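You operate a simulated robot arm through the tools that you are given. There is no shell and no other tool.

The job below is to be done with a simulated two-armed robot. You get a single attempt, and the scene is never put back.

TASK
Set flow screw 1 OUT to 2 and 1 IN to 2, then run cylinder 1 out and in.

It is judged by the outcome, as a careful person would: the job done as asked, and still so three seconds after it is handed in. It fails if anything else is knocked over, pushed out of place, dropped, spilled or broken.

THE ROBOT
Two 7-joint arms with fingered hands on one trunk that stands fixed in place. Base frame: the origin is at the foot of the trunk, x ahead of it, y to its left, z up. Units: mm, degrees, N and s.
The left shoulder is at [21, 208, 1373], the right one opposite. Payload 5 kg a hand.
The TCP of each hand is the grasp point between the finger pads, 48 mm short of the fingertips. In the tool frame z runs along the fingers and y along their closing line. The gripper opens to 160 mm. The gripper's body begins 56 mm behind the TCP. The gripper is a hand of 4 fingers: y runs from the thumb to the fingers, the wrist lies at [-26, -142, -252] in the tool frame, and closing takes about 1.5 s.
Orientation is that of the tool frame in the base frame, as [roll, pitch, yaw] about the fixed x, y, z axes, in that order (R = Rz(yaw) Ry(pitch) Rx(roll)). With the fingers straight down and the wrist toward the robot, the tool's x, y and z point along [0, 1, 0], [1, 0, 0] and [0, 0, -1] of the base frame.

THE INTERFACE
- The arms move only by the tool send_rows. It takes "left_moves", "right_moves" or both (then of equal length, played together; a hand with none holds still); each is one flat list of numbers, 6 for each row, row after row: the shift along the base's x, y, z in mm, then the turn, a rotation vector about the base's x, y, z in degrees. In form: [tx, ty, tz, rx, ry, rz, tx, ty, tz, rx, ry, rz, ...]. A call has 1 to 20 rows; each row is the pose to reach, as a shift and turn from the pose commanded when the call began. "left_claw" and "right_claw" are, for a hand that has rows, the opening in per cent of the stroke, from 0 (shut) to 100 (fully open), set as the call begins (left out, the last holds). A row lasts 0.2 s, in which the tool goes at most 50 mm and 8.6 degrees; a call with a longer step from one row to the next is refused whole, and so is a gripper value outside its range. A pose out of reach is approached as far as the arm can. The call stops where the force on the tool passes 40 N (or 10 N more than at its start, if that is more) or the arm is blocked; 0.2 s more then pass. The fingers move at their own pace (about 108 mm/s each) and stop on an object; they squeeze with about 33 N. The grip force told is the motor's: it shows also when the fingers shut on nothing. Time passes only in rows, and 0.2 s behind the last, so rows that repeat a pose let the fingers close. It gives the time, the measured TCP pose, the force on the tool (base axes), the opening and the grip force at its end, in the units of the frame above (readings bear some noise), with the torque about the TCP (base axes, N m) and any sound that the robot's microphone picked up.
- Cameras (640 x 400 px; columns grow to the right, rows downward): "scene" is now at [96.9, 20.6, 1569]; the picture's right is [0.21, -0.98, 0.00], its down [-0.49, -0.11, -0.86] and it looks along [0.85, 0.18, -0.50] (base axes); focal length 329 px, centre (320, 200). "left" rides on the left gripper at [-87, -133, -189] in its tool frame; the picture's right is [-0.83, -0.26, 0.49], its down [0.51, -0.71, 0.49] and it looks along [0.22, 0.66, 0.72] (tool axes); focal length 238 px, centre (320, 200). "right" rides on the right gripper at [87, -132, -189] in its tool frame; the picture's right is [-0.83, 0.26, -0.49], its down [-0.51, -0.71, 0.49] and it looks along [-0.22, 0.66, 0.72] (tool axes); focal length 238 px, centre (320, 200). There is no depth. A picture from a camera that has moved, and an enlarged one, comes with that camera's place and axes in the base frame and with its lens.
- snapshot(camera): a new picture of that camera. No time passes.
- slide_trunk(by): slides the trunk up (or, below 0, down) by that many mm; the arms and the scene camera ride with it, the base frame stays. It gives what a move gives, with no picture.
- move_fingers(index, middle, ring, thumb_bend, thumb_turn, hand): sets how far each is bent, from 0 (flat) to 1 (curled in); at 0.3 the hand is open as for a grip, at 0.7 the pads meet at the TCP. One left out holds its place. A second passes; each finger stops where it meets its share of the squeeze, and holds until it gets a number again. A gripper value or a shape takes the hand back. It gives what a move gives, with no picture; readings hold the bend of each and the force on the fingers (four entries, about 0 where the hand has none), thumb and palm. thumb_turn goes from beside the hand (0) to across from the fingers (1), as for a grip.
- set_grasp(shape, hand): the hand has 4 fingers and takes this shape, open, in about a second: jaw (thumb against the fingers, like two jaws); tri (thumb and two fingers); tip (a fingertip pinch); poke (one finger out to press); point (the index stretched); flat (the hand flat); cup (the hand cupped); fist (a fist). The gripper value then closes the fingers along that shape, each until it touches; the sizes above hold for jaw. It gives what a move gives, with no picture.
- head_to(pan, tilt): turns the head with the scene camera to pan (to the left, within 86 degrees either way) and tilt (down, from -29 to 69), counted from straight ahead of the robot. It gives what a move gives.
- inspect(camera, box): a new picture of the part [left, top, right, bottom] of that camera's present view, enlarged. No time passes.
- job_done(): hands the job in; it is judged then, once.

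Nothing tells you positions but the pictures and the camera data. Unless the task says otherwise, let go and move clear before handing in.

The tools are called after "Emit:" as name(argument=value, ...) on one line, values as JSON. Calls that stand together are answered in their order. send_rows: Moves the arms, as the interface text tells. Its arguments: {"type":"object","properties":{"left_moves":{"type":"array","items":{"type":"number"}},"left_claw":{"type":"number"},"right_moves":{"type":"array","items":{"type":"number"}},"right_claw":{"type":"number"}},"required":[]} The other tools are called the same way: slide_trunk (by) slides the trunk up or down; set_grasp (shape, hand) gives the hand a shape; move_fingers (index, middle, ring, thumb_bend, thumb_turn, hand) moves the fingers one by one; head_to (pan, tilt) turns the head that bears the scene camera; snapshot (camera) takes a picture; inspect (camera, box) takes an enlarged picture of a part of a camera's view; job_done () hands the job in.

At the start:

```text
time: 0.0
left_eef_pos: [753.8, 377.2, 1325.0]
left_ee_rot: [180.0, 0.0, 89.9]
left_wrist_force: [0.5, 0.0, 0.5]
left_moment: [0.0, 0.01, 0.01]
left_gripper_width: 159.6
left_gripper_force: 0.0
left_shape: jaw
left_bend: [0.3, 0.3, 0.3, 0.3, 0.98]
left_finger forces: [0.0, 0.0, 0.0, 0.1, 0.0, 0.1]
right_eef_pos: [611.8, -182.3, 1280.0]
right_ee_rot: [180.0, 0.0, 90.0]
right_wrist_force: [0.1, 0.6, -0.8]
right_moment: [-0.01, 0.03, 0.01]
right_gripper_width: 159.5
right_gripper_force: 0.1
right_shape: jaw
right_bend: [0.3, 0.3, 0.3, 0.3, 0.98]
right_finger forces: [0.0, 0.0, 0.1, 0.0, 0.0, 0.0]
trunk travel left (down, up): [-375.0, 315.0]
head pan, tilt: [12.2, 30.1]
```

scene: 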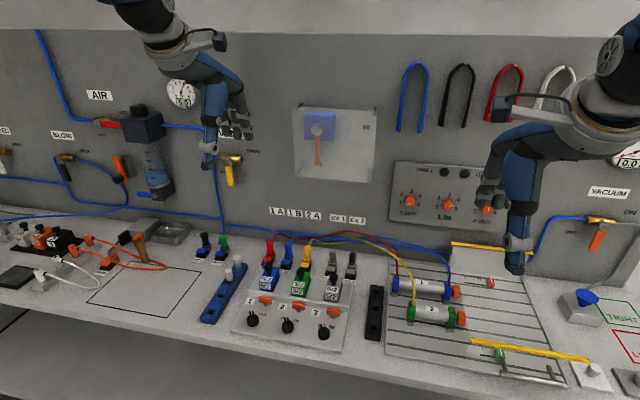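
right: 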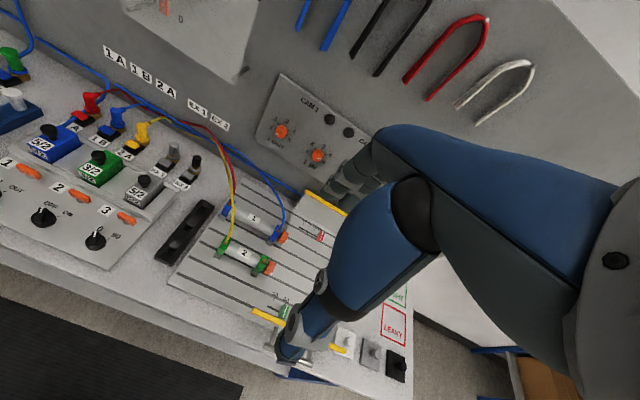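
left: 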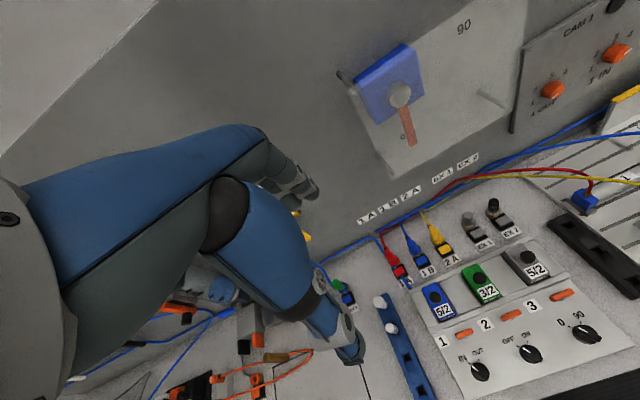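

I see a pneumatics training bench with valves, cylinders, and a wall panel with orange flow screws (1 OUT, 1 IN, 2 OUT...). I'll look at the details first.

Emit:
inspect(camera="scene", box=[380, 150, 540, 250])

Emit:
inspect(camera="scene", box=[220, 200, 380, 350])

Emit:
inspect(camera="scene", box=[0, 60, 260, 220])

Emit:
inspect(camera="scene", box=[360, 230, 640, 400])

Emit:
inspect(camera="right", box=[240, 60, 400, 180])

Emit:
inspect(camera="left", box=[380, 200, 640, 400])

```text
4.00 times, centred on (460, 200) of scene
camera zoom: at [96.9, 20.6, 1569.0], right [0.21, -0.98, 0.0], down [-0.49, -0.11, -0.86], along [0.85, 0.18, -0.5], focal length 1316 px, centre (-240, 200)
```

zoom: 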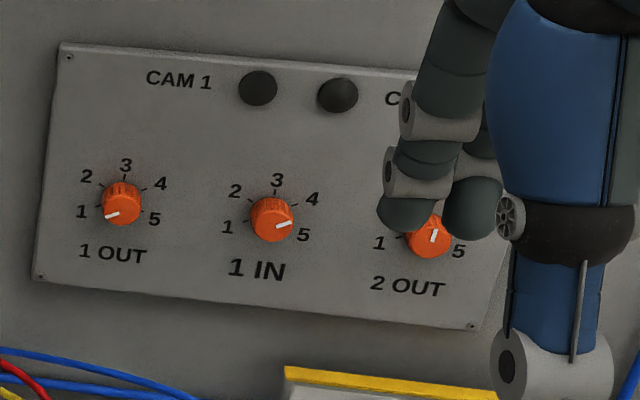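

```text
2.67 times, centred on (300, 275) of scene
camera zoom: at [96.9, 20.6, 1569.0], right [0.21, -0.98, 0.0], down [-0.49, -0.11, -0.86], along [0.85, 0.18, -0.5], focal length 878 px, centre (373, 0)
```

zoom: 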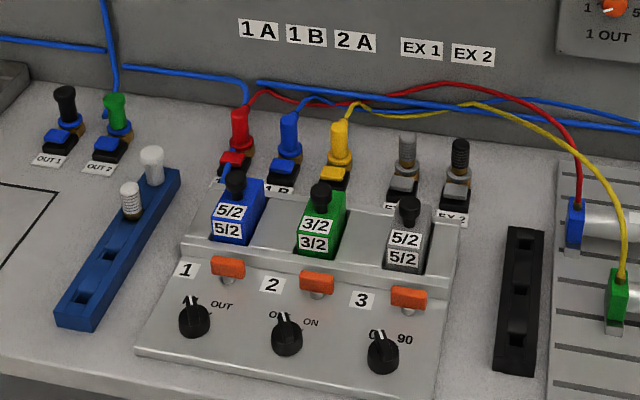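

```text
2.46 times, centred on (130, 140) of scene
camera zoom: at [96.9, 20.6, 1569.0], right [0.21, -0.98, 0.0], down [-0.49, -0.11, -0.86], along [0.85, 0.18, -0.5], focal length 810 px, centre (788, 348)
```

zoom: 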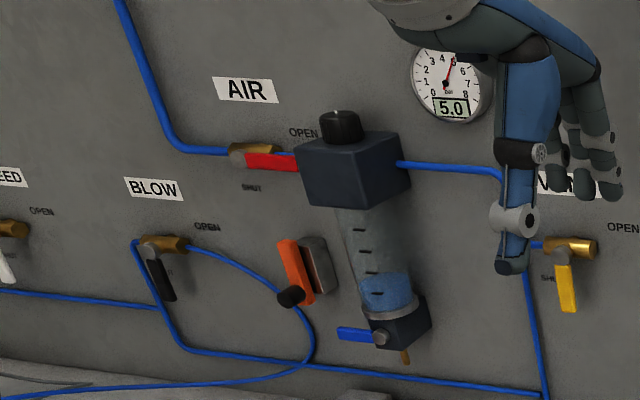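

```text
2.29 times, centred on (500, 315) of scene
camera zoom: at [96.9, 20.6, 1569.0], right [0.21, -0.98, 0.0], down [-0.49, -0.11, -0.86], along [0.85, 0.18, -0.5], focal length 752 px, centre (-91, -63)
```

zoom: 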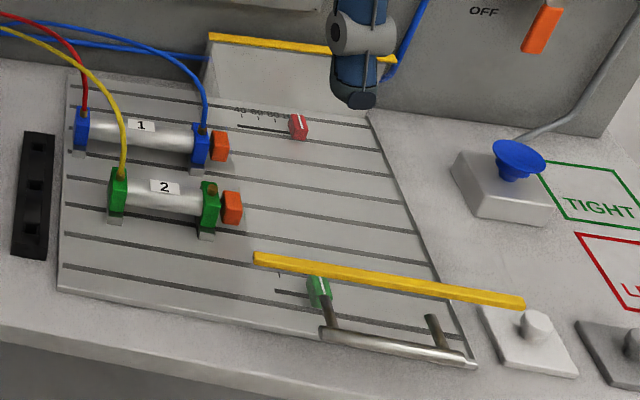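

```text
3.33 times, centred on (320, 120) of right
camera zoom: at [478.3, -94.4, 1468.8], right [0.26, -0.83, 0.49], down [-0.71, -0.51, -0.49], along [0.66, -0.22, -0.72], focal length 794 px, centre (320, 467)
```

zoom: 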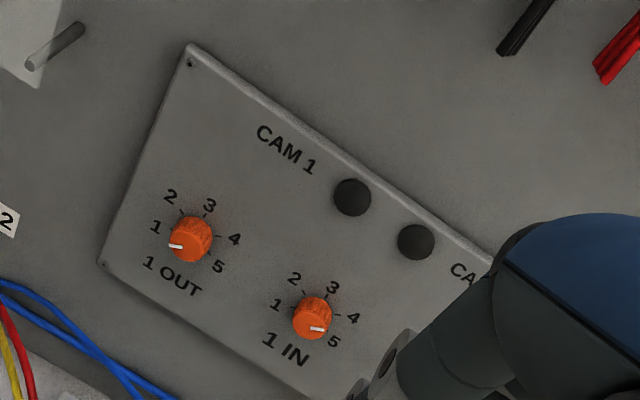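

```text
2.00 times, centred on (510, 300) of left
camera zoom: at [620.3, 291.1, 1515.0], right [-0.26, -0.83, -0.49], down [-0.71, 0.51, -0.49], along [0.66, 0.22, -0.72], focal length 477 px, centre (-60, 0)
```

zoom: 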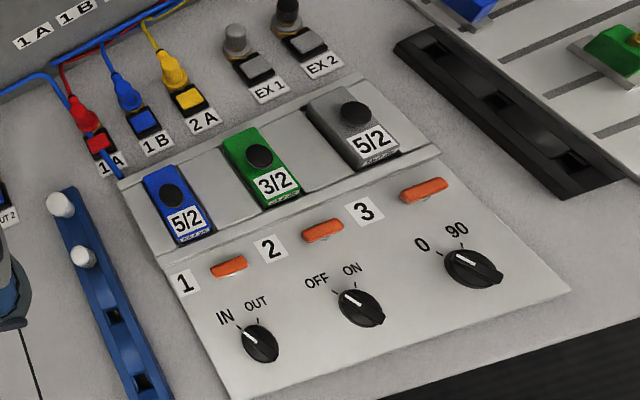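

The panel shows 1 OUT pointing near 1 and 1 IN pointing near 4–5; the knobs sit at roughly x 920, y -61 and -161, z 1112. The left hand hides a yellow valve and the right hand part of the panel, so I'll move both back for a clear view.

Emit:
send_rows(left_moves=[-40, 30, 0, 0, 0, 0, -80, 60, 0, 0, 0, 0, -110, 95, 0, 0, 0, 0, -140, 130, 0, 0, 0, 0, -170, 165, 0, 0, 0, 0], right_moves=[-30, -30, 0, 0, 0, 0, -60, -60, 0, 0, 0, 0, -80, -95, 0, 0, 0, 0, -100, -130, 0, 0, 0, 0, -120, -165, 0, 0, 0, 0])

Emit:
snapshot(camera="scene")

```text
time: 1.2
left_eef_pos: [587.0, 540.3, 1325.9]
left_ee_rot: [179.9, 0.0, 90.0]
left_wrist_force: [0.4, 0.6, -0.2]
left_moment: [0.04, 0.12, -0.03]
left_gripper_width: 159.7
left_gripper_force: 0.1
left_shape: jaw
left_bend: [0.3, 0.3, 0.3, 0.3, 0.98]
left_finger forces: [0.0, 0.1, 0.0, 0.0, 0.0, 0.1]
right_eef_pos: [584.0, -205.0, 1278.2]
right_ee_rot: [-179.1, -0.2, 90.0]
right_wrist_force: [-0.8, 0.3, -0.4]
right_moment: [0.08, 0.0, -0.01]
right_gripper_width: 159.8
right_gripper_force: 0.1
right_shape: jaw
right_bend: [0.3, 0.3, 0.3, 0.3, 0.98]
right_finger forces: [0.0, 0.1, 0.0, 0.0, 0.0, 0.0]
right hand out of reach, approached as far as the arm can: row 1, 2, 3, 4, 5
trunk travel left (down, up): [-375.0, 315.0]
head pan, tilt: [12.2, 30.1]
```

```text
taken
camera scene: at [97.2, 20.9, 1569.0], right [0.21, -0.98, 0.0], down [-0.49, -0.11, -0.86], along [0.85, 0.18, -0.5], focal length 329 px, centre (320, 200)
```

scene: 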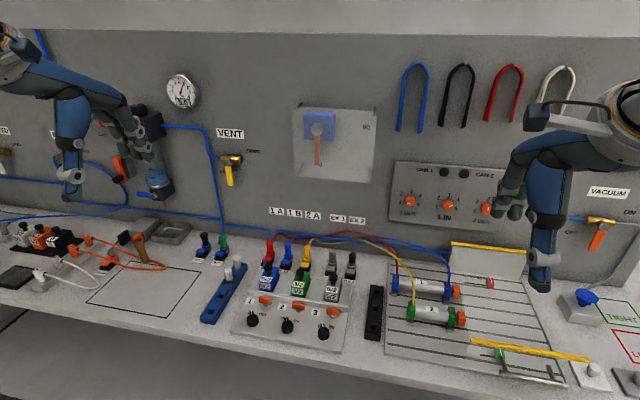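

The yellow valve is labelled VENT and is shut, so I'll leave it. Next I'll zoom in on the air supply, the console and the panel.

Emit:
inspect(camera="scene", box=[140, 60, 260, 200])

Emit:
inspect(camera="scene", box=[230, 230, 370, 350])

Emit:
inspect(camera="scene", box=[380, 180, 500, 240])

Emit:
inspect(camera="left", box=[0, 0, 640, 400])

Emit:
inspect(camera="right", box=[0, 0, 640, 400])

```text
2.86 times, centred on (200, 130) of scene
camera zoom: at [97.2, 20.9, 1569.0], right [0.21, -0.98, 0.0], down [-0.49, -0.11, -0.86], along [0.85, 0.18, -0.5], focal length 940 px, centre (663, 400)
```

zoom: 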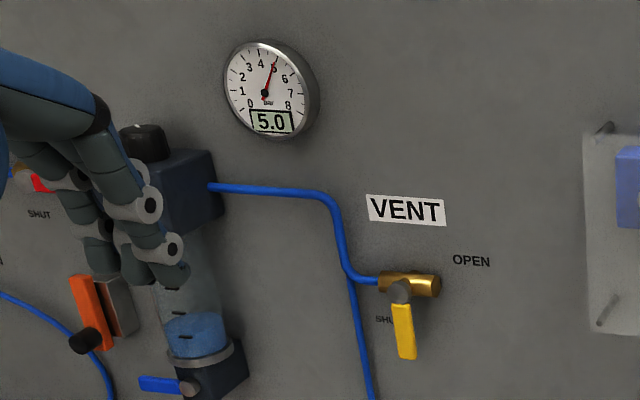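

```text
3.33 times, centred on (300, 290) of scene
camera zoom: at [97.2, 20.9, 1569.0], right [0.21, -0.98, 0.0], down [-0.49, -0.11, -0.86], along [0.85, 0.18, -0.5], focal length 1097 px, centre (387, -100)
```

zoom: 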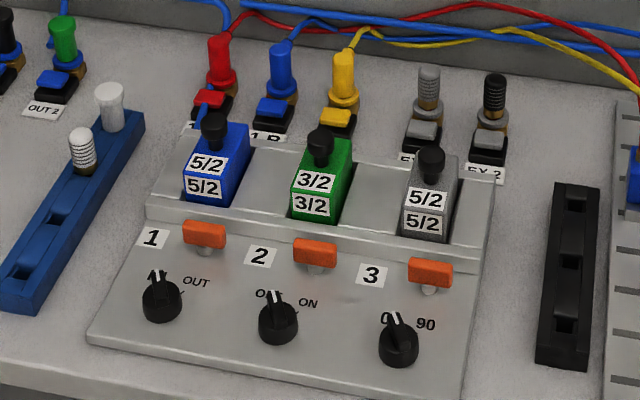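

```text
5.33 times, centred on (440, 210) of scene
camera zoom: at [97.2, 20.9, 1569.0], right [0.21, -0.98, 0.0], down [-0.49, -0.11, -0.86], along [0.85, 0.18, -0.5], focal length 1755 px, centre (-320, 147)
```

zoom: 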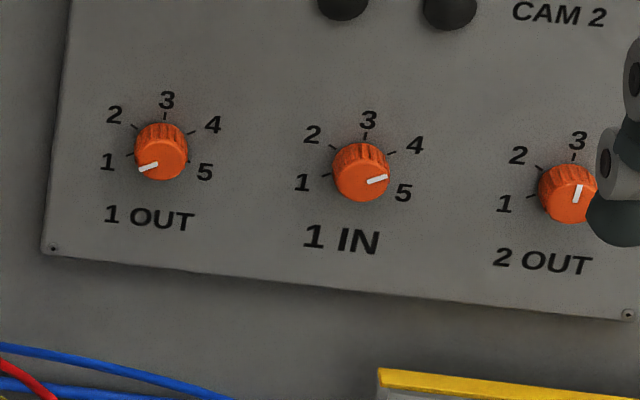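

```text
1.00 times, centred on (320, 200) of left (not enlarged: the box is as wide or as high as the picture)
camera zoom: at [453.1, 455.1, 1515.7], right [-0.26, -0.83, -0.49], down [-0.71, 0.51, -0.49], along [0.66, 0.22, -0.72], focal length 238 px, centre (320, 200)
```

zoom: 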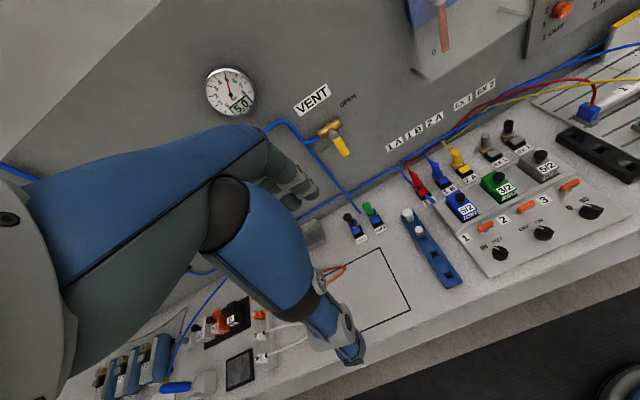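

```text
1.00 times, centred on (320, 200) of right (not enlarged: the box is as wide or as high as the picture)
camera zoom: at [452.8, -119.0, 1469.0], right [0.27, -0.84, 0.48], down [-0.72, -0.51, -0.48], along [0.64, -0.22, -0.73], focal length 238 px, centre (320, 200)
```

zoom: 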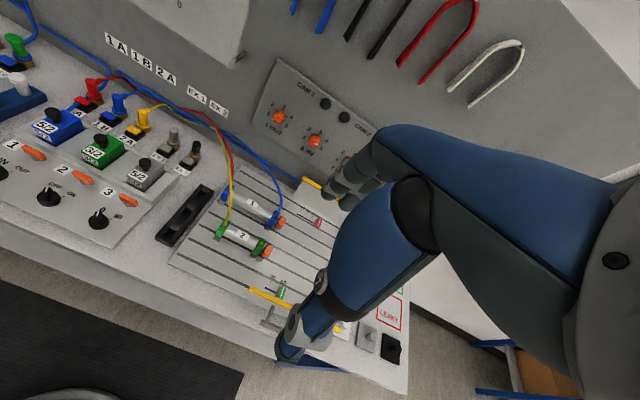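

Switch 1 (IN/OUT) on the console is at about [611, 300, 907] and points to IN, and air is at 5.0 bar. Next I'll turn the right hand to point at the wall with its wrist to the right, checking the commanded pose with a small move first.

Emit:
send_rows(right_moves=[30, 0, 0, 0, 0, 0, 60, 0, 0, 0, 0, 0], right_claw=40)

```text
time: 1.8
left_eef_pos: [588.2, 539.7, 1325.5]
left_ee_rot: [-179.9, -0.1, 89.9]
left_wrist_force: [1.1, 0.5, -0.6]
left_moment: [-0.03, 0.08, -0.02]
left_gripper_width: 159.9
left_gripper_force: 0.1
left_shape: jaw
left_bend: [0.3, 0.3, 0.3, 0.3, 0.98]
left_finger forces: [0.1, 0.1, 0.0, 0.1, 0.0, 0.0]
right_eef_pos: [646.2, -204.7, 1276.7]
right_ee_rot: [-179.9, 0.0, 89.8]
right_wrist_force: [0.7, 0.0, -0.5]
right_moment: [0.01, 0.04, 0.04]
right_gripper_width: 64.6
right_gripper_force: 0.1
right_shape: jaw
right_bend: [0.74, 0.49, 0.46, 0.72, 1.0]
right_finger forces: [0.0, 0.0, 0.0, 0.0, 0.1, 0.0]
trunk travel left (down, up): [-375.0, 315.0]
head pan, tilt: [12.2, 30.1]
```

The commanded pose follows the reached pose. I'll now swing the right hand to point forward at the wall, well short of it.

Emit:
send_rows(right_moves=[7, -3, -2, -4.62, -4.62, 4.62, 14, -6, -4, -9.24, -9.24, 9.24, 21, -9, -5, -13.86, -13.86, 13.86, 28, -12, -7, -18.48, -18.48, 18.48, 35, -15, -9, -23.1, -23.1, 23.1, 42, -18, -11, -27.72, -27.72, 27.72, 49, -21, -13, -32.34, -32.34, 32.34, 56, -24, -14, -36.96, -36.96, 36.96, 63, -27, -16, -41.58, -41.58, 41.58, 70, -30, -18, -46.2, -46.2, 46.2, 77, -33, -20, -50.82, -50.82, 50.82, 84, -36, -22, -55.44, -55.44, 55.44, 90, -39, -24, -60.06, -60.06, 60.06, 97, -42, -25, -64.68, -64.68, 64.68, 104, -45, -27, -69.28, -69.28, 69.28])

Emit:
snapshot(camera="scene")

Emit:
snapshot(camera="right")

```text
time: 5.0
left_eef_pos: [588.6, 539.7, 1326.6]
left_ee_rot: [-180.0, 0.0, 90.0]
left_wrist_force: [0.3, -0.5, 0.3]
left_moment: [0.04, 0.06, 0.01]
left_gripper_width: 160.1
left_gripper_force: 0.0
left_shape: jaw
left_bend: [0.3, 0.3, 0.3, 0.3, 0.98]
left_finger forces: [0.0, 0.1, 0.0, 0.0, 0.0, 0.0]
right_eef_pos: [750.0, -250.1, 1249.1]
right_ee_rot: [25.8, 90.0, 26.0]
right_wrist_force: [0.3, -0.4, 0.0]
right_moment: [0.0, -0.01, 0.08]
right_gripper_width: 64.5
right_gripper_force: 0.1
right_shape: jaw
right_bend: [0.74, 0.49, 0.46, 0.72, 1.0]
right_finger forces: [0.1, 0.0, 0.1, 0.0, 0.1, 0.0]
trunk travel left (down, up): [-375.0, 315.0]
head pan, tilt: [12.2, 30.1]
```

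```text
taken
camera scene: at [98.0, 19.9, 1568.9], right [0.21, -0.98, 0.0], down [-0.49, -0.11, -0.86], along [0.84, 0.18, -0.5], focal length 329 px, centre (320, 200)
```

scene: 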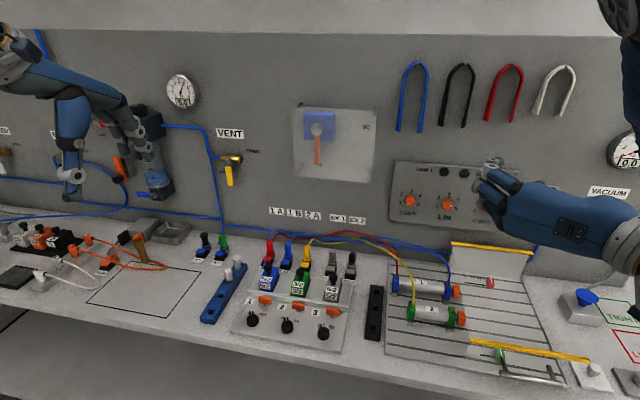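

```text
taken
camera right: at [559.9, -383.8, 1163.2], right [-0.49, 0.26, 0.83], down [0.49, -0.71, 0.51], along [0.72, 0.66, 0.22], focal length 238 px, centre (320, 200)
```

right: 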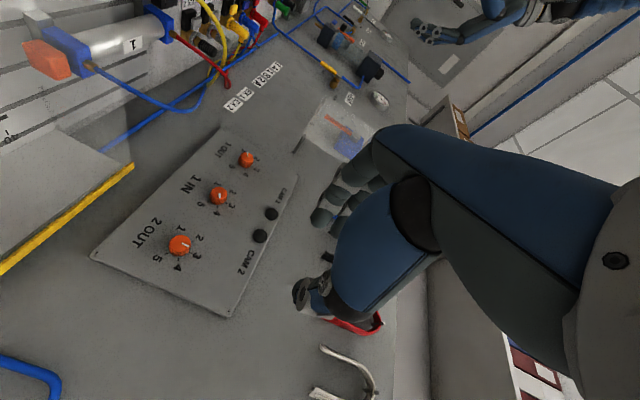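

The right hand now points at the wall and the wrist camera sees the panel. I'll zoom in for the pointer readings and the finger layout.

Emit:
inspect(camera="right", box=[140, 130, 300, 280])

Emit:
inspect(camera="scene", box=[440, 130, 640, 280])

Emit:
inspect(camera="right", box=[270, 130, 470, 360])

```text
2.67 times, centred on (220, 205) of right
camera zoom: at [559.9, -383.8, 1163.2], right [-0.49, 0.26, 0.83], down [0.49, -0.71, 0.51], along [0.72, 0.66, 0.22], focal length 636 px, centre (587, 187)
```

zoom: 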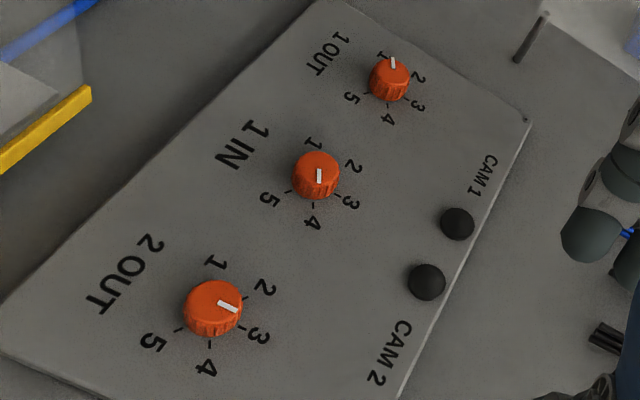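

```text
2.67 times, centred on (540, 205) of scene
camera zoom: at [98.0, 19.9, 1568.9], right [0.21, -0.98, 0.0], down [-0.49, -0.11, -0.86], along [0.84, 0.18, -0.5], focal length 878 px, centre (-267, 187)
```

zoom: 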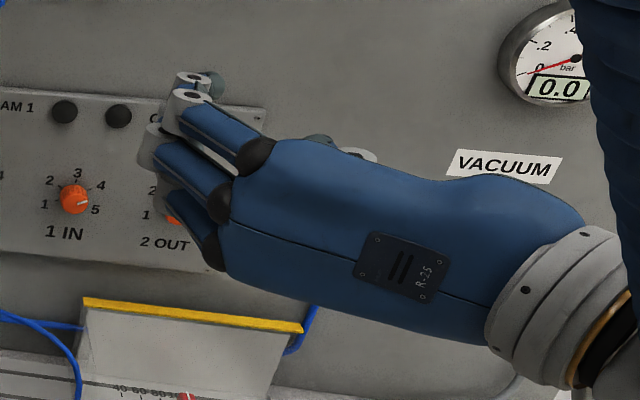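

```text
1.74 times, centred on (370, 245) of right
camera zoom: at [559.9, -383.8, 1163.2], right [-0.49, 0.26, 0.83], down [0.49, -0.71, 0.51], along [0.72, 0.66, 0.22], focal length 414 px, centre (233, 122)
```

zoom: 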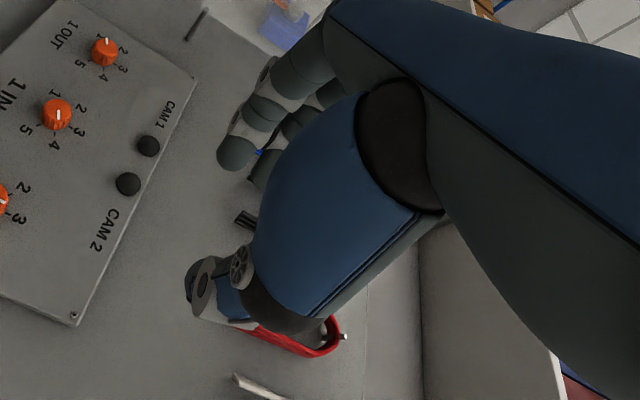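

1 OUT reads 1 and 1 IN reads 4; the knob faces are at about x 922, z 1104, y -58 and -157, about 27 mm across. Next I'll try the tip pinch in free air to see how the fingertips meet.

Emit:
set_grasp(hand="right", shape="tip")

Emit:
inspect(camera="right", box=[240, 130, 440, 340])

Emit:
inspect(camera="scene", box=[440, 130, 600, 260])

```text
time: 5.9
left_eef_pos: [587.0, 540.4, 1326.9]
left_ee_rot: [179.9, 0.1, 90.0]
left_wrist_force: [0.3, -0.2, 0.5]
left_moment: [0.01, 0.04, -0.03]
left_gripper_width: 159.7
left_gripper_force: 0.0
left_shape: jaw
left_bend: [0.3, 0.3, 0.3, 0.3, 0.98]
left_finger forces: [0.0, 0.1, 0.1, 0.0, 0.1, 0.0]
right_eef_pos: [749.3, -249.9, 1251.0]
right_ee_rot: [-170.5, 89.9, -170.6]
right_wrist_force: [0.3, -0.7, 0.5]
right_moment: [-0.03, -0.04, 0.01]
right_gripper_width: 159.5
right_gripper_force: 0.1
right_shape: tip
right_bend: [0.3, 0.98, 0.99, 0.3, 0.98]
right_finger forces: [0.1, 0.1, 0.0, 0.1, 0.0, 0.0]
trunk travel left (down, up): [-375.0, 315.0]
head pan, tilt: [12.2, 30.1]
```

```text
1.90 times, centred on (340, 235) of right
camera zoom: at [558.7, -382.8, 1163.6], right [-0.49, 0.26, 0.84], down [0.49, -0.71, 0.51], along [0.72, 0.66, 0.22], focal length 454 px, centre (282, 133)
```

zoom: 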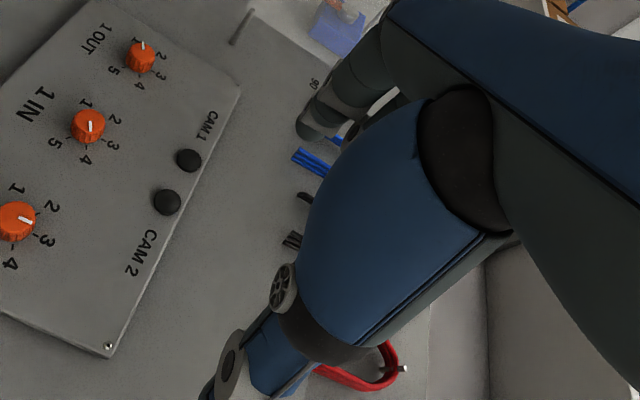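

```text
3.08 times, centred on (520, 195) of scene
camera zoom: at [97.2, 20.6, 1569.0], right [0.21, -0.98, 0.0], down [-0.49, -0.11, -0.86], along [0.85, 0.18, -0.5], focal length 1013 px, centre (-295, 215)
```

zoom: 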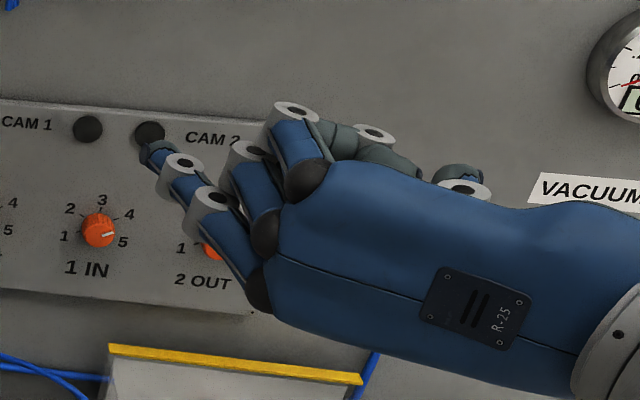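

In tip shape the index (lowest finger) and the thumb make the pinch. I'll close it in the air to see where the tips meet.

Emit:
send_rows(right_moves=[0, 0, 0, 0, 0, 0, 0, 0, 0, 0, 0, 0, 0, 0, 0, 0, 0, 0, 0, 0, 0, 0, 0, 0, 0, 0, 0, 0, 0, 0, 0, 0, 0, 0, 0, 0], right_claw=0)

Emit:
inspect(camera="right", box=[240, 130, 440, 340])

Emit:
inspect(camera="scene", box=[440, 130, 600, 260])

```text
time: 7.3
left_eef_pos: [586.2, 540.4, 1326.3]
left_ee_rot: [-180.0, 0.1, 90.1]
left_wrist_force: [-0.1, 0.1, -0.7]
left_moment: [-0.02, 0.01, 0.01]
left_gripper_width: 160.0
left_gripper_force: 0.1
left_shape: jaw
left_bend: [0.3, 0.3, 0.3, 0.3, 0.98]
left_finger forces: [0.0, 0.0, 0.0, 0.1, 0.0, 0.0]
right_eef_pos: [748.3, -250.8, 1250.8]
right_ee_rot: [146.0, 90.0, 145.9]
right_wrist_force: [-0.1, 0.9, -1.4]
right_moment: [0.0, 0.01, 0.01]
right_gripper_width: 0.0
right_gripper_force: 33.0
right_shape: tip
right_bend: [0.7, 1.0, 1.0, 0.62, 1.0]
right_finger forces: [0.0, 0.1, 0.0, 0.1, 0.1, 0.0]
trunk travel left (down, up): [-375.0, 315.0]
head pan, tilt: [12.2, 30.1]
```

```text
1.90 times, centred on (340, 235) of right
camera zoom: at [558.6, -382.9, 1163.7], right [-0.49, 0.26, 0.83], down [0.49, -0.71, 0.51], along [0.72, 0.66, 0.22], focal length 454 px, centre (282, 133)
```

zoom: 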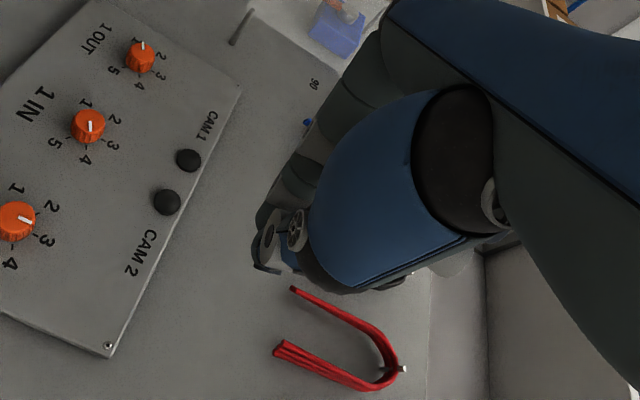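

```text
3.08 times, centred on (520, 195) of scene
camera zoom: at [96.9, 20.6, 1569.0], right [0.21, -0.98, 0.0], down [-0.49, -0.11, -0.86], along [0.85, 0.18, -0.5], focal length 1013 px, centre (-295, 215)
```

zoom: 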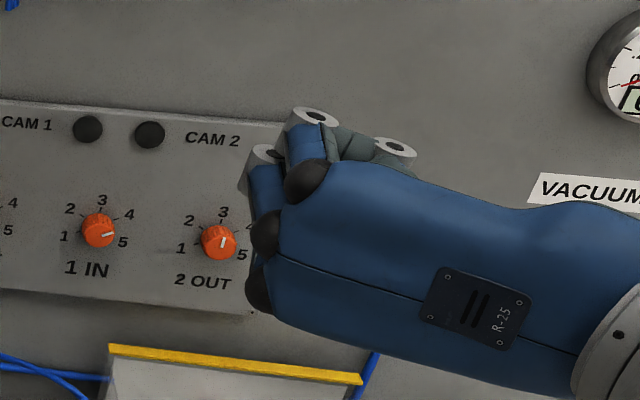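

The tips meet near the TCP but a side view would help me judge how far the fingers stick out. I'll turn the left hand so its wrist camera looks across at the right hand and the panel.

Emit:
send_rows(left_moves=[0, -20, 0, 0, 0, -8.2, 0, -40, 0, 0, 0, -16.4, 0, -60, 0, 0, 0, -24.6, 0, -80, 0, 0, 0, -32.8, 0, -100, 0, 0, 0, -41, 0, -120, 0, 0, 0, -49.2, 0, -140, 0, 0, 0, -57.4, 0, -140, 0, 0, 0, -65.6])

Emit:
snapshot(camera="left")

```text
time: 9.1
left_eef_pos: [584.2, 404.1, 1324.0]
left_ee_rot: [-180.0, 0.1, 24.2]
left_wrist_force: [-0.3, 1.4, 0.3]
left_moment: [-0.13, 0.01, 0.0]
left_gripper_width: 159.8
left_gripper_force: 0.0
left_shape: jaw
left_bend: [0.3, 0.3, 0.3, 0.3, 0.98]
left_finger forces: [0.1, 0.0, 0.0, 0.1, 0.0, 0.0]
right_eef_pos: [749.1, -247.6, 1249.3]
right_ee_rot: [159.3, 89.9, 159.3]
right_wrist_force: [0.8, -0.3, -0.2]
right_moment: [-0.01, -0.02, -0.12]
right_gripper_width: 0.0
right_gripper_force: 32.5
right_shape: tip
right_bend: [0.7, 1.0, 1.0, 0.62, 1.0]
right_finger forces: [0.0, 0.1, 0.1, 0.0, 0.1, 0.0]
trunk travel left (down, up): [-375.0, 315.0]
head pan, tilt: [12.2, 30.1]
```

```text
taken
camera left: at [449.4, 490.9, 1513.4], right [-0.87, -0.11, -0.49], down [0.17, 0.85, -0.49], along [0.47, -0.51, -0.72], focal length 238 px, centre (320, 200)
```

left: 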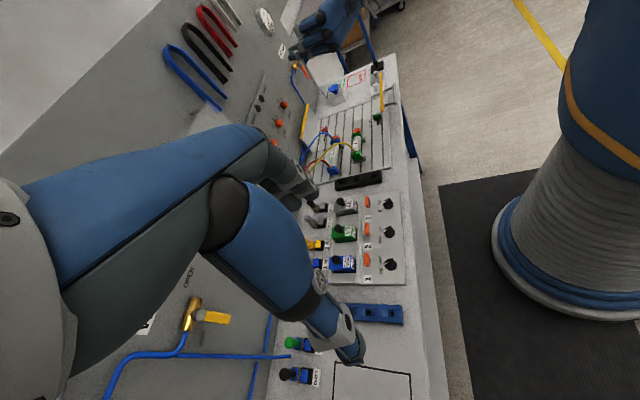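

Emit:
inspect(camera="left", box=[270, 0, 390, 75])

Emit:
inspect(camera="left", box=[230, 60, 330, 170])

Emit:
inspect(camera="left", box=[320, 180, 440, 300])

```text
5.33 times, centred on (330, 38) of left
camera zoom: at [449.4, 490.9, 1513.4], right [-0.87, -0.11, -0.49], down [0.17, 0.85, -0.49], along [0.47, -0.51, -0.72], focal length 1271 px, centre (267, 1067)
```

zoom: 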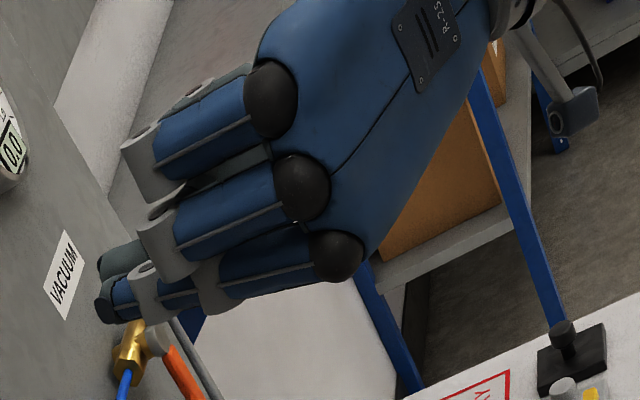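

```text
3.64 times, centred on (280, 115) of left
camera zoom: at [449.4, 490.9, 1513.4], right [-0.87, -0.11, -0.49], down [0.17, 0.85, -0.49], along [0.47, -0.51, -0.72], focal length 867 px, centre (466, 509)
```

zoom: 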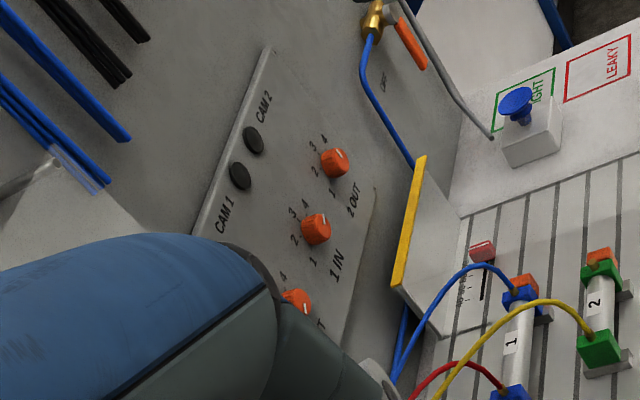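

```text
3.33 times, centred on (380, 240) of left
camera zoom: at [449.4, 490.9, 1513.4], right [-0.87, -0.11, -0.49], down [0.17, 0.85, -0.49], along [0.47, -0.51, -0.72], focal length 794 px, centre (120, 67)
```

zoom: 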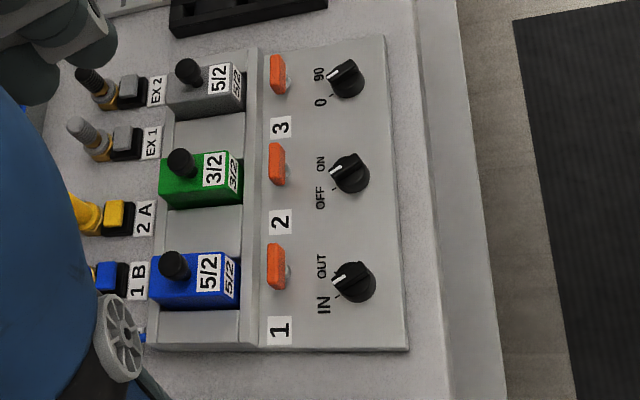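

The side view shows the closed index tip reaching about 50 mm beyond the TCP, so a TCP at x ≈ 884 lets the tips take the 15 mm deep knob. I'll open the pinch partly, roll the hand -60° about x and line up in front of 1 OUT, still short of it.

Emit:
send_rows(right_moves=[9, 24, -18, -7.5, 0, 0, 18, 48, -36, -15, 0, 0, 27, 71, -54, -22.5, 0, 0, 36, 95, -72, -30, 0, 0, 44, 119, -90, -37.5, 0, 0, 53, 143, -109, -45, 0, 0, 62, 166, -127, -52.5, 0, 0, 71, 190, -145, -60, 0, 0, 71, 190, -145, -60, 0, 0], right_claw=40)

Emit:
snapshot(camera="scene")

Emit:
snapshot(camera="left")

Emit:
snapshot(camera="right")

```text
time: 11.1
left_eef_pos: [583.7, 402.6, 1326.4]
left_ee_rot: [-179.9, 0.0, 24.3]
left_wrist_force: [-0.4, -0.5, 0.5]
left_moment: [0.05, -0.01, 0.0]
left_gripper_width: 160.1
left_gripper_force: 0.1
left_shape: jaw
left_bend: [0.3, 0.3, 0.3, 0.3, 0.98]
left_finger forces: [0.0, 0.1, 0.0, 0.0, 0.1, 0.1]
right_eef_pos: [823.5, -62.2, 1104.4]
right_ee_rot: [-90.0, 29.9, -89.9]
right_wrist_force: [-0.3, -1.2, 1.0]
right_moment: [0.01, 0.01, 0.02]
right_gripper_width: 63.8
right_gripper_force: 0.1
right_shape: tip
right_bend: [0.73, 0.98, 0.99, 0.72, 1.0]
right_finger forces: [0.0, 0.1, 0.0, 0.0, 0.0, 0.1]
trunk travel left (down, up): [-375.0, 315.0]
head pan, tilt: [12.2, 30.1]
```

```text
taken
camera scene: at [96.4, 20.0, 1569.1], right [0.21, -0.98, 0.0], down [-0.49, -0.11, -0.86], along [0.85, 0.18, -0.5], focal length 329 px, centre (320, 200)
```

scene: 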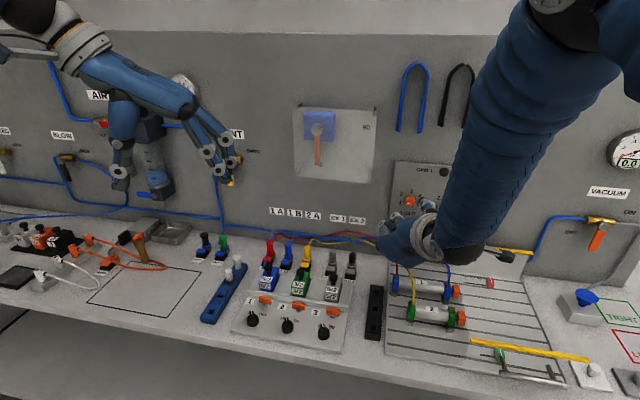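

```text
taken
camera left: at [448.1, 488.0, 1515.0], right [-0.87, -0.11, -0.49], down [0.17, 0.85, -0.49], along [0.47, -0.51, -0.72], focal length 238 px, centre (320, 200)
```

left: 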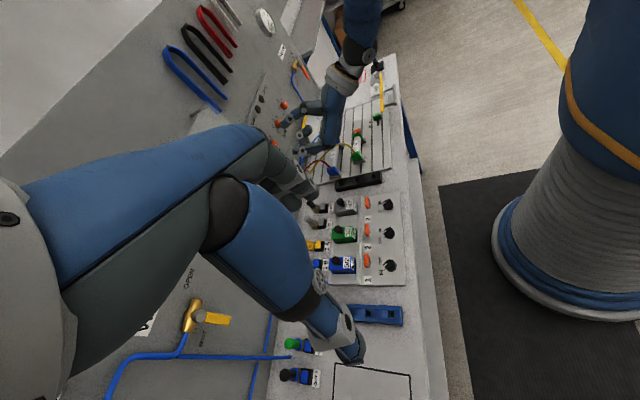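

```text
taken
camera right: at [632.4, -203.2, 1175.9], right [-0.49, 0.85, 0.19], down [0.49, 0.08, 0.87], along [0.72, 0.52, -0.46], focal length 238 px, centre (320, 200)
```

right: 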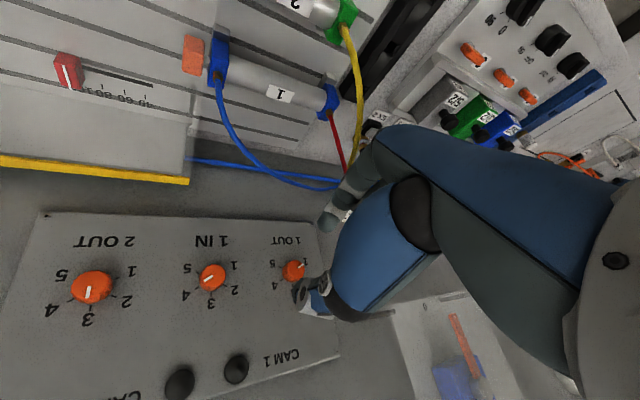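

The hand is in front of 1 OUT with the thumb above and the index below. I'll check the alignment in close-up from both wrist cameras.

Emit:
inspect(camera="right", box=[240, 190, 400, 330])

Emit:
inspect(camera="left", box=[250, 70, 350, 170])

Emit:
inspect(camera="scene", box=[370, 170, 490, 270])

```text
2.86 times, centred on (320, 260) of right
camera zoom: at [632.4, -203.2, 1175.9], right [-0.49, 0.85, 0.19], down [0.49, 0.08, 0.87], along [0.72, 0.52, -0.46], focal length 681 px, centre (320, 29)
```

zoom: 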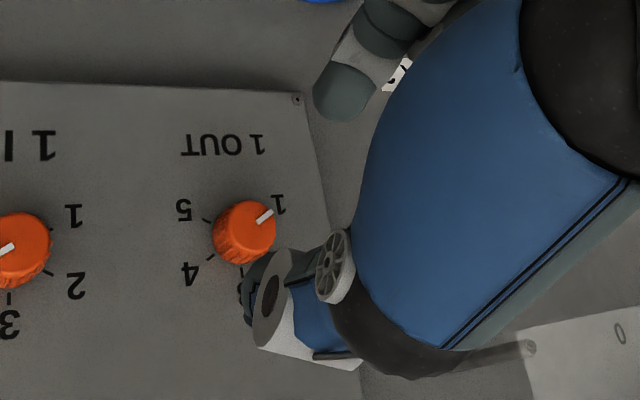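

```text
4.00 times, centred on (300, 120) of left
camera zoom: at [448.1, 488.0, 1515.0], right [-0.87, -0.11, -0.49], down [0.17, 0.85, -0.49], along [0.47, -0.51, -0.72], focal length 953 px, centre (400, 520)
```

zoom: 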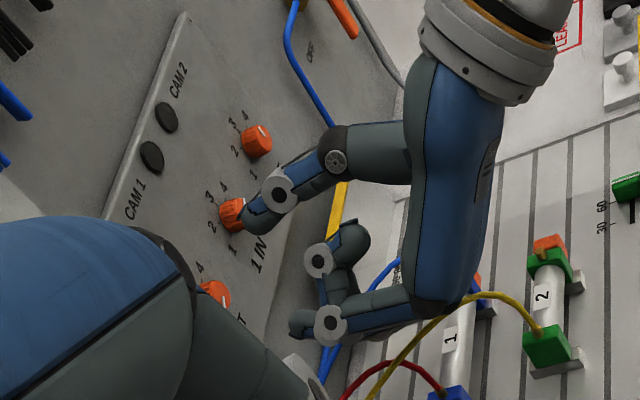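

```text
4.00 times, centred on (430, 220) of scene
camera zoom: at [96.4, 20.0, 1569.1], right [0.21, -0.98, 0.0], down [-0.49, -0.11, -0.86], along [0.85, 0.18, -0.5], focal length 1316 px, centre (-120, 120)
```

zoom: 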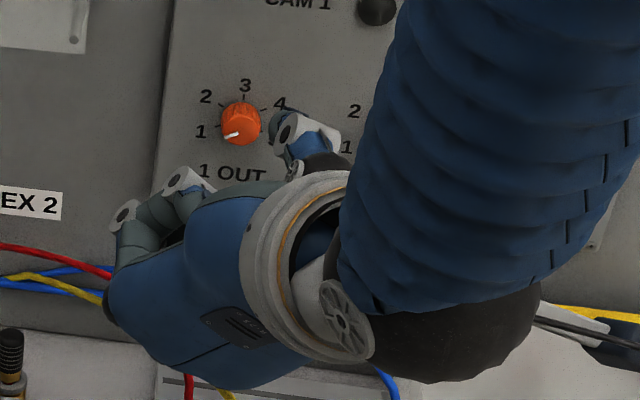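

The fingertips straddle the 1 OUT knob axis (about y -59, z 1103.5) and the panel surface is at about x 939. I'll move straight in to TCP x ≈ 884.

Emit:
send_rows(right_moves=[15, 0, -1.5, 0, 0, 0, 30, 0, -1.5, 0, 0, 0, 42, 0, -1.5, 0, 0, 0, 52, 0, -1.5, 0, 0, 0, 59, 0, -1.5, 0, 0, 0, 64, 0, -1.5, 0, 0, 0], right_claw=40)

Emit:
inspect(camera="right", box=[240, 190, 400, 330])

Emit:
inspect(camera="left", box=[250, 70, 350, 170])

Emit:
inspect(camera="scene", box=[370, 170, 490, 270])

```text
time: 12.5
left_eef_pos: [583.5, 400.9, 1324.8]
left_ee_rot: [180.0, 0.0, 24.5]
left_wrist_force: [0.2, -0.3, 0.0]
left_moment: [-0.01, 0.05, -0.01]
left_gripper_width: 159.8
left_gripper_force: 0.1
left_shape: jaw
left_bend: [0.3, 0.3, 0.3, 0.3, 0.98]
left_finger forces: [0.1, 0.1, 0.0, 0.1, 0.0, 0.0]
right_eef_pos: [884.3, -62.5, 1104.1]
right_ee_rot: [-90.1, 30.0, -90.2]
right_wrist_force: [-0.2, -0.1, 0.1]
right_moment: [-0.02, 0.0, 0.01]
right_gripper_width: 63.8
right_gripper_force: 0.0
right_shape: tip
right_bend: [0.73, 0.98, 0.99, 0.72, 1.0]
right_finger forces: [0.0, 0.1, 0.1, 0.1, 0.0, 0.1]
trunk travel left (down, up): [-375.0, 315.0]
head pan, tilt: [12.2, 30.1]
```

```text
2.86 times, centred on (320, 260) of right
camera zoom: at [693.8, -203.4, 1175.2], right [-0.49, 0.85, 0.19], down [0.49, 0.08, 0.87], along [0.72, 0.52, -0.46], focal length 681 px, centre (320, 29)
```

zoom: 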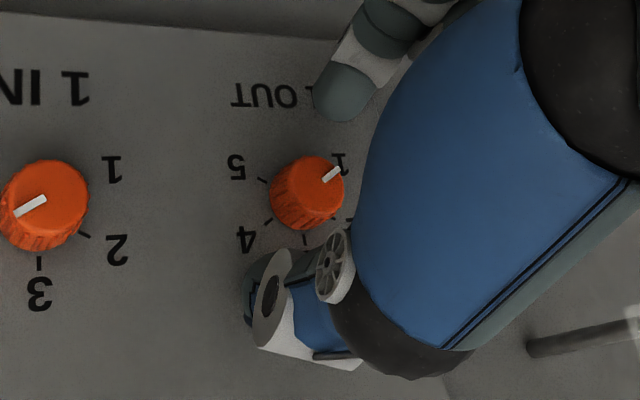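

```text
4.00 times, centred on (300, 120) of left
camera zoom: at [449.0, 488.7, 1514.4], right [-0.87, -0.11, -0.49], down [0.17, 0.85, -0.49], along [0.47, -0.51, -0.72], focal length 953 px, centre (400, 520)
```

zoom: 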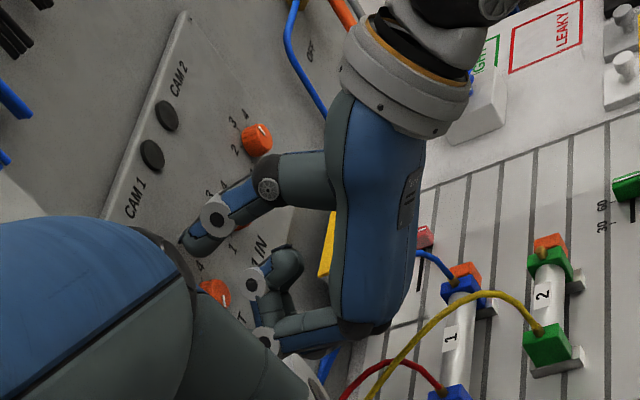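

```text
4.00 times, centred on (430, 220) of scene
camera zoom: at [97.3, 20.7, 1569.0], right [0.21, -0.98, 0.0], down [-0.49, -0.11, -0.86], along [0.85, 0.18, -0.5], focal length 1316 px, centre (-120, 120)
```

zoom: 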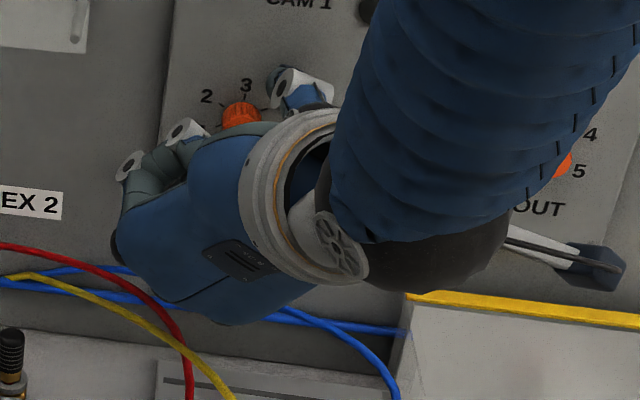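

The knob is centred between index and thumb in the wrist view. I'll close the pinch on it now.

Emit:
send_rows(right_moves=[0, 1, 0, 0, 0, 0, 0, 1, 0, 0, 0, 0, 0, 1, 0, 0, 0, 0, 0, 1, 0, 0, 0, 0, 0, 1, 0, 0, 0, 0, 0, 1, 0, 0, 0, 0], right_claw=0)

Emit:
inspect(camera="right", box=[240, 190, 400, 330])

Emit:
inspect(camera="left", box=[250, 70, 350, 170])

```text
time: 13.9
left_eef_pos: [583.5, 402.6, 1324.5]
left_ee_rot: [180.0, 0.0, 24.4]
left_wrist_force: [0.3, 0.6, -0.4]
left_moment: [0.02, -0.01, -0.03]
left_gripper_width: 159.8
left_gripper_force: 0.1
left_shape: jaw
left_bend: [0.3, 0.3, 0.3, 0.3, 0.98]
left_finger forces: [0.0, 0.0, 0.0, 0.0, 0.0, 0.0]
right_eef_pos: [884.2, -60.8, 1104.4]
right_ee_rot: [-90.0, 30.0, -90.1]
right_wrist_force: [1.6, -0.5, 1.8]
right_moment: [0.07, -0.01, 0.02]
right_gripper_width: 17.9
right_gripper_force: 32.7
right_shape: tip
right_bend: [0.71, 1.0, 1.0, 0.73, 1.0]
right_finger forces: [28.3, 0.1, 0.0, 0.0, 30.0, 0.0]
trunk travel left (down, up): [-375.0, 315.0]
head pan, tilt: [12.2, 30.1]
```

```text
2.86 times, centred on (320, 260) of right
camera zoom: at [694.0, -202.5, 1175.2], right [-0.49, 0.85, 0.19], down [0.49, 0.08, 0.87], along [0.72, 0.52, -0.46], focal length 681 px, centre (320, 29)
```

zoom: 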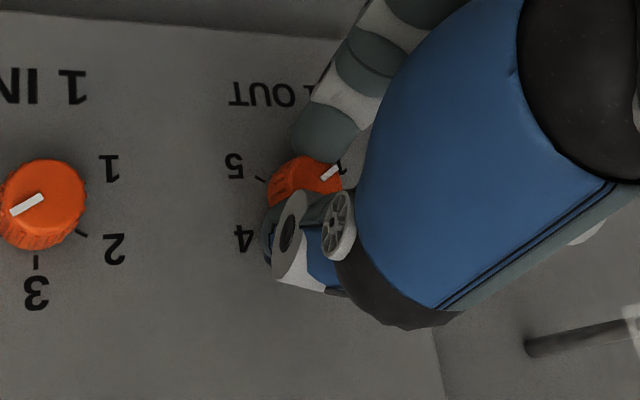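

```text
4.00 times, centred on (300, 120) of left
camera zoom: at [448.7, 488.7, 1514.5], right [-0.87, -0.11, -0.49], down [0.17, 0.85, -0.49], along [0.47, -0.51, -0.72], focal length 953 px, centre (400, 520)
```

zoom: 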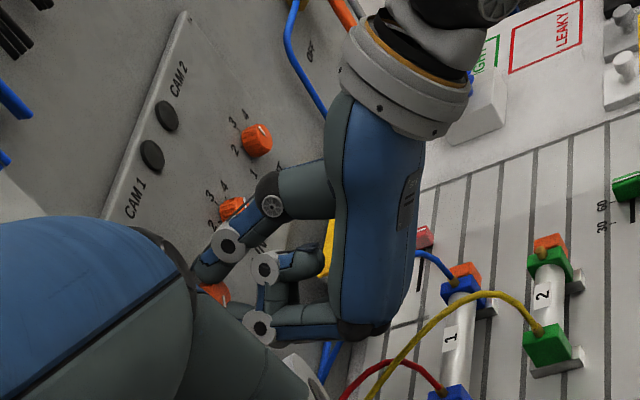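

Both tips hold the knob (about 29 N each) with almost no side load. I'll turn it clockwise 60° about the knob axis, from 1 to 2.

Emit:
send_rows(right_moves=[0, 0, 0, 4, 0, 0, 0, 0, 0, 8, 0, 0, 0, 0, 0, 12, 0, 0, 0, 0, 0, 16, 0, 0, 0, 0, 0, 20, 0, 0, 0, 0, 0, 24, 0, 0, 0, 0, 0, 28, 0, 0, 0, 0, 0, 32, 0, 0, 0, 0, 0, 36, 0, 0, 0, 0, 0, 40, 0, 0, 0, 0, 0, 44, 0, 0, 0, 0, 0, 48, 0, 0, 0, 0, 0, 52, 0, 0, 0, 0, 0, 56, 0, 0, 0, 0, 0, 60, 0, 0])

Emit:
inspect(camera="right", box=[240, 190, 400, 330])

Emit:
inspect(camera="scene", box=[370, 170, 490, 270])

```text
time: 17.1
left_eef_pos: [584.3, 402.0, 1324.3]
left_ee_rot: [180.0, 0.0, 24.4]
left_wrist_force: [0.0, 0.3, 0.1]
left_moment: [0.03, -0.01, 0.0]
left_gripper_width: 159.8
left_gripper_force: 0.1
left_shape: jaw
left_bend: [0.3, 0.3, 0.3, 0.3, 0.98]
left_finger forces: [0.0, 0.0, 0.0, 0.1, 0.1, 0.1]
right_eef_pos: [883.7, -60.8, 1103.7]
right_ee_rot: [114.3, 89.9, 114.3]
right_wrist_force: [-0.1, 1.6, -4.0]
right_moment: [0.01, 0.18, 0.11]
right_gripper_width: 18.2
right_gripper_force: 32.8
right_shape: tip
right_bend: [0.71, 1.0, 1.0, 0.73, 1.0]
right_finger forces: [32.2, 0.0, 0.1, 0.0, 29.8, 0.1]
trunk travel left (down, up): [-375.0, 315.0]
head pan, tilt: [12.2, 30.1]
```

```text
2.86 times, centred on (320, 260) of right
camera zoom: at [694.1, -192.7, 1017.0], right [-0.49, 0.26, 0.84], down [0.49, -0.71, 0.5], along [0.72, 0.66, 0.22], focal length 681 px, centre (320, 29)
```

zoom: 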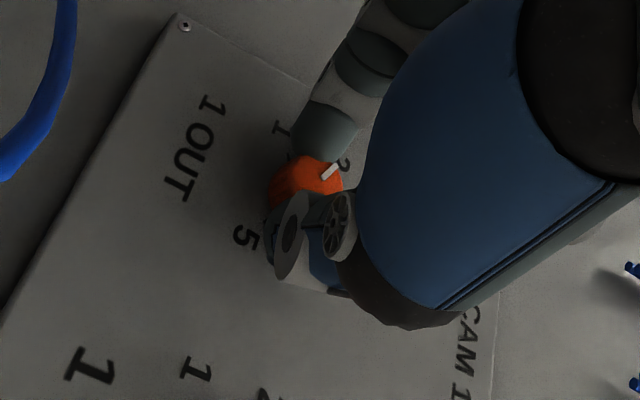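

```text
4.00 times, centred on (430, 220) of scene
camera zoom: at [97.3, 20.6, 1569.0], right [0.21, -0.98, 0.0], down [-0.49, -0.11, -0.86], along [0.85, 0.18, -0.5], focal length 1316 px, centre (-120, 120)
```

zoom: 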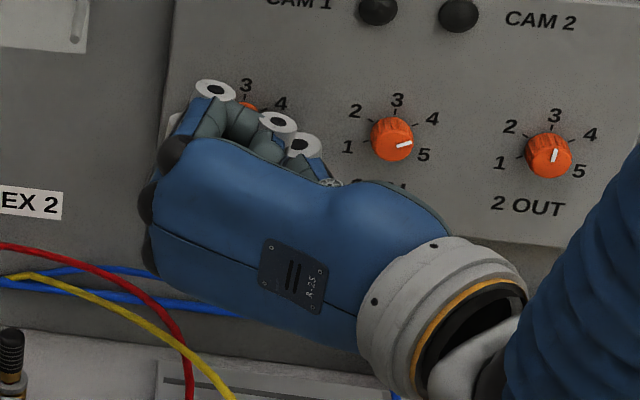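

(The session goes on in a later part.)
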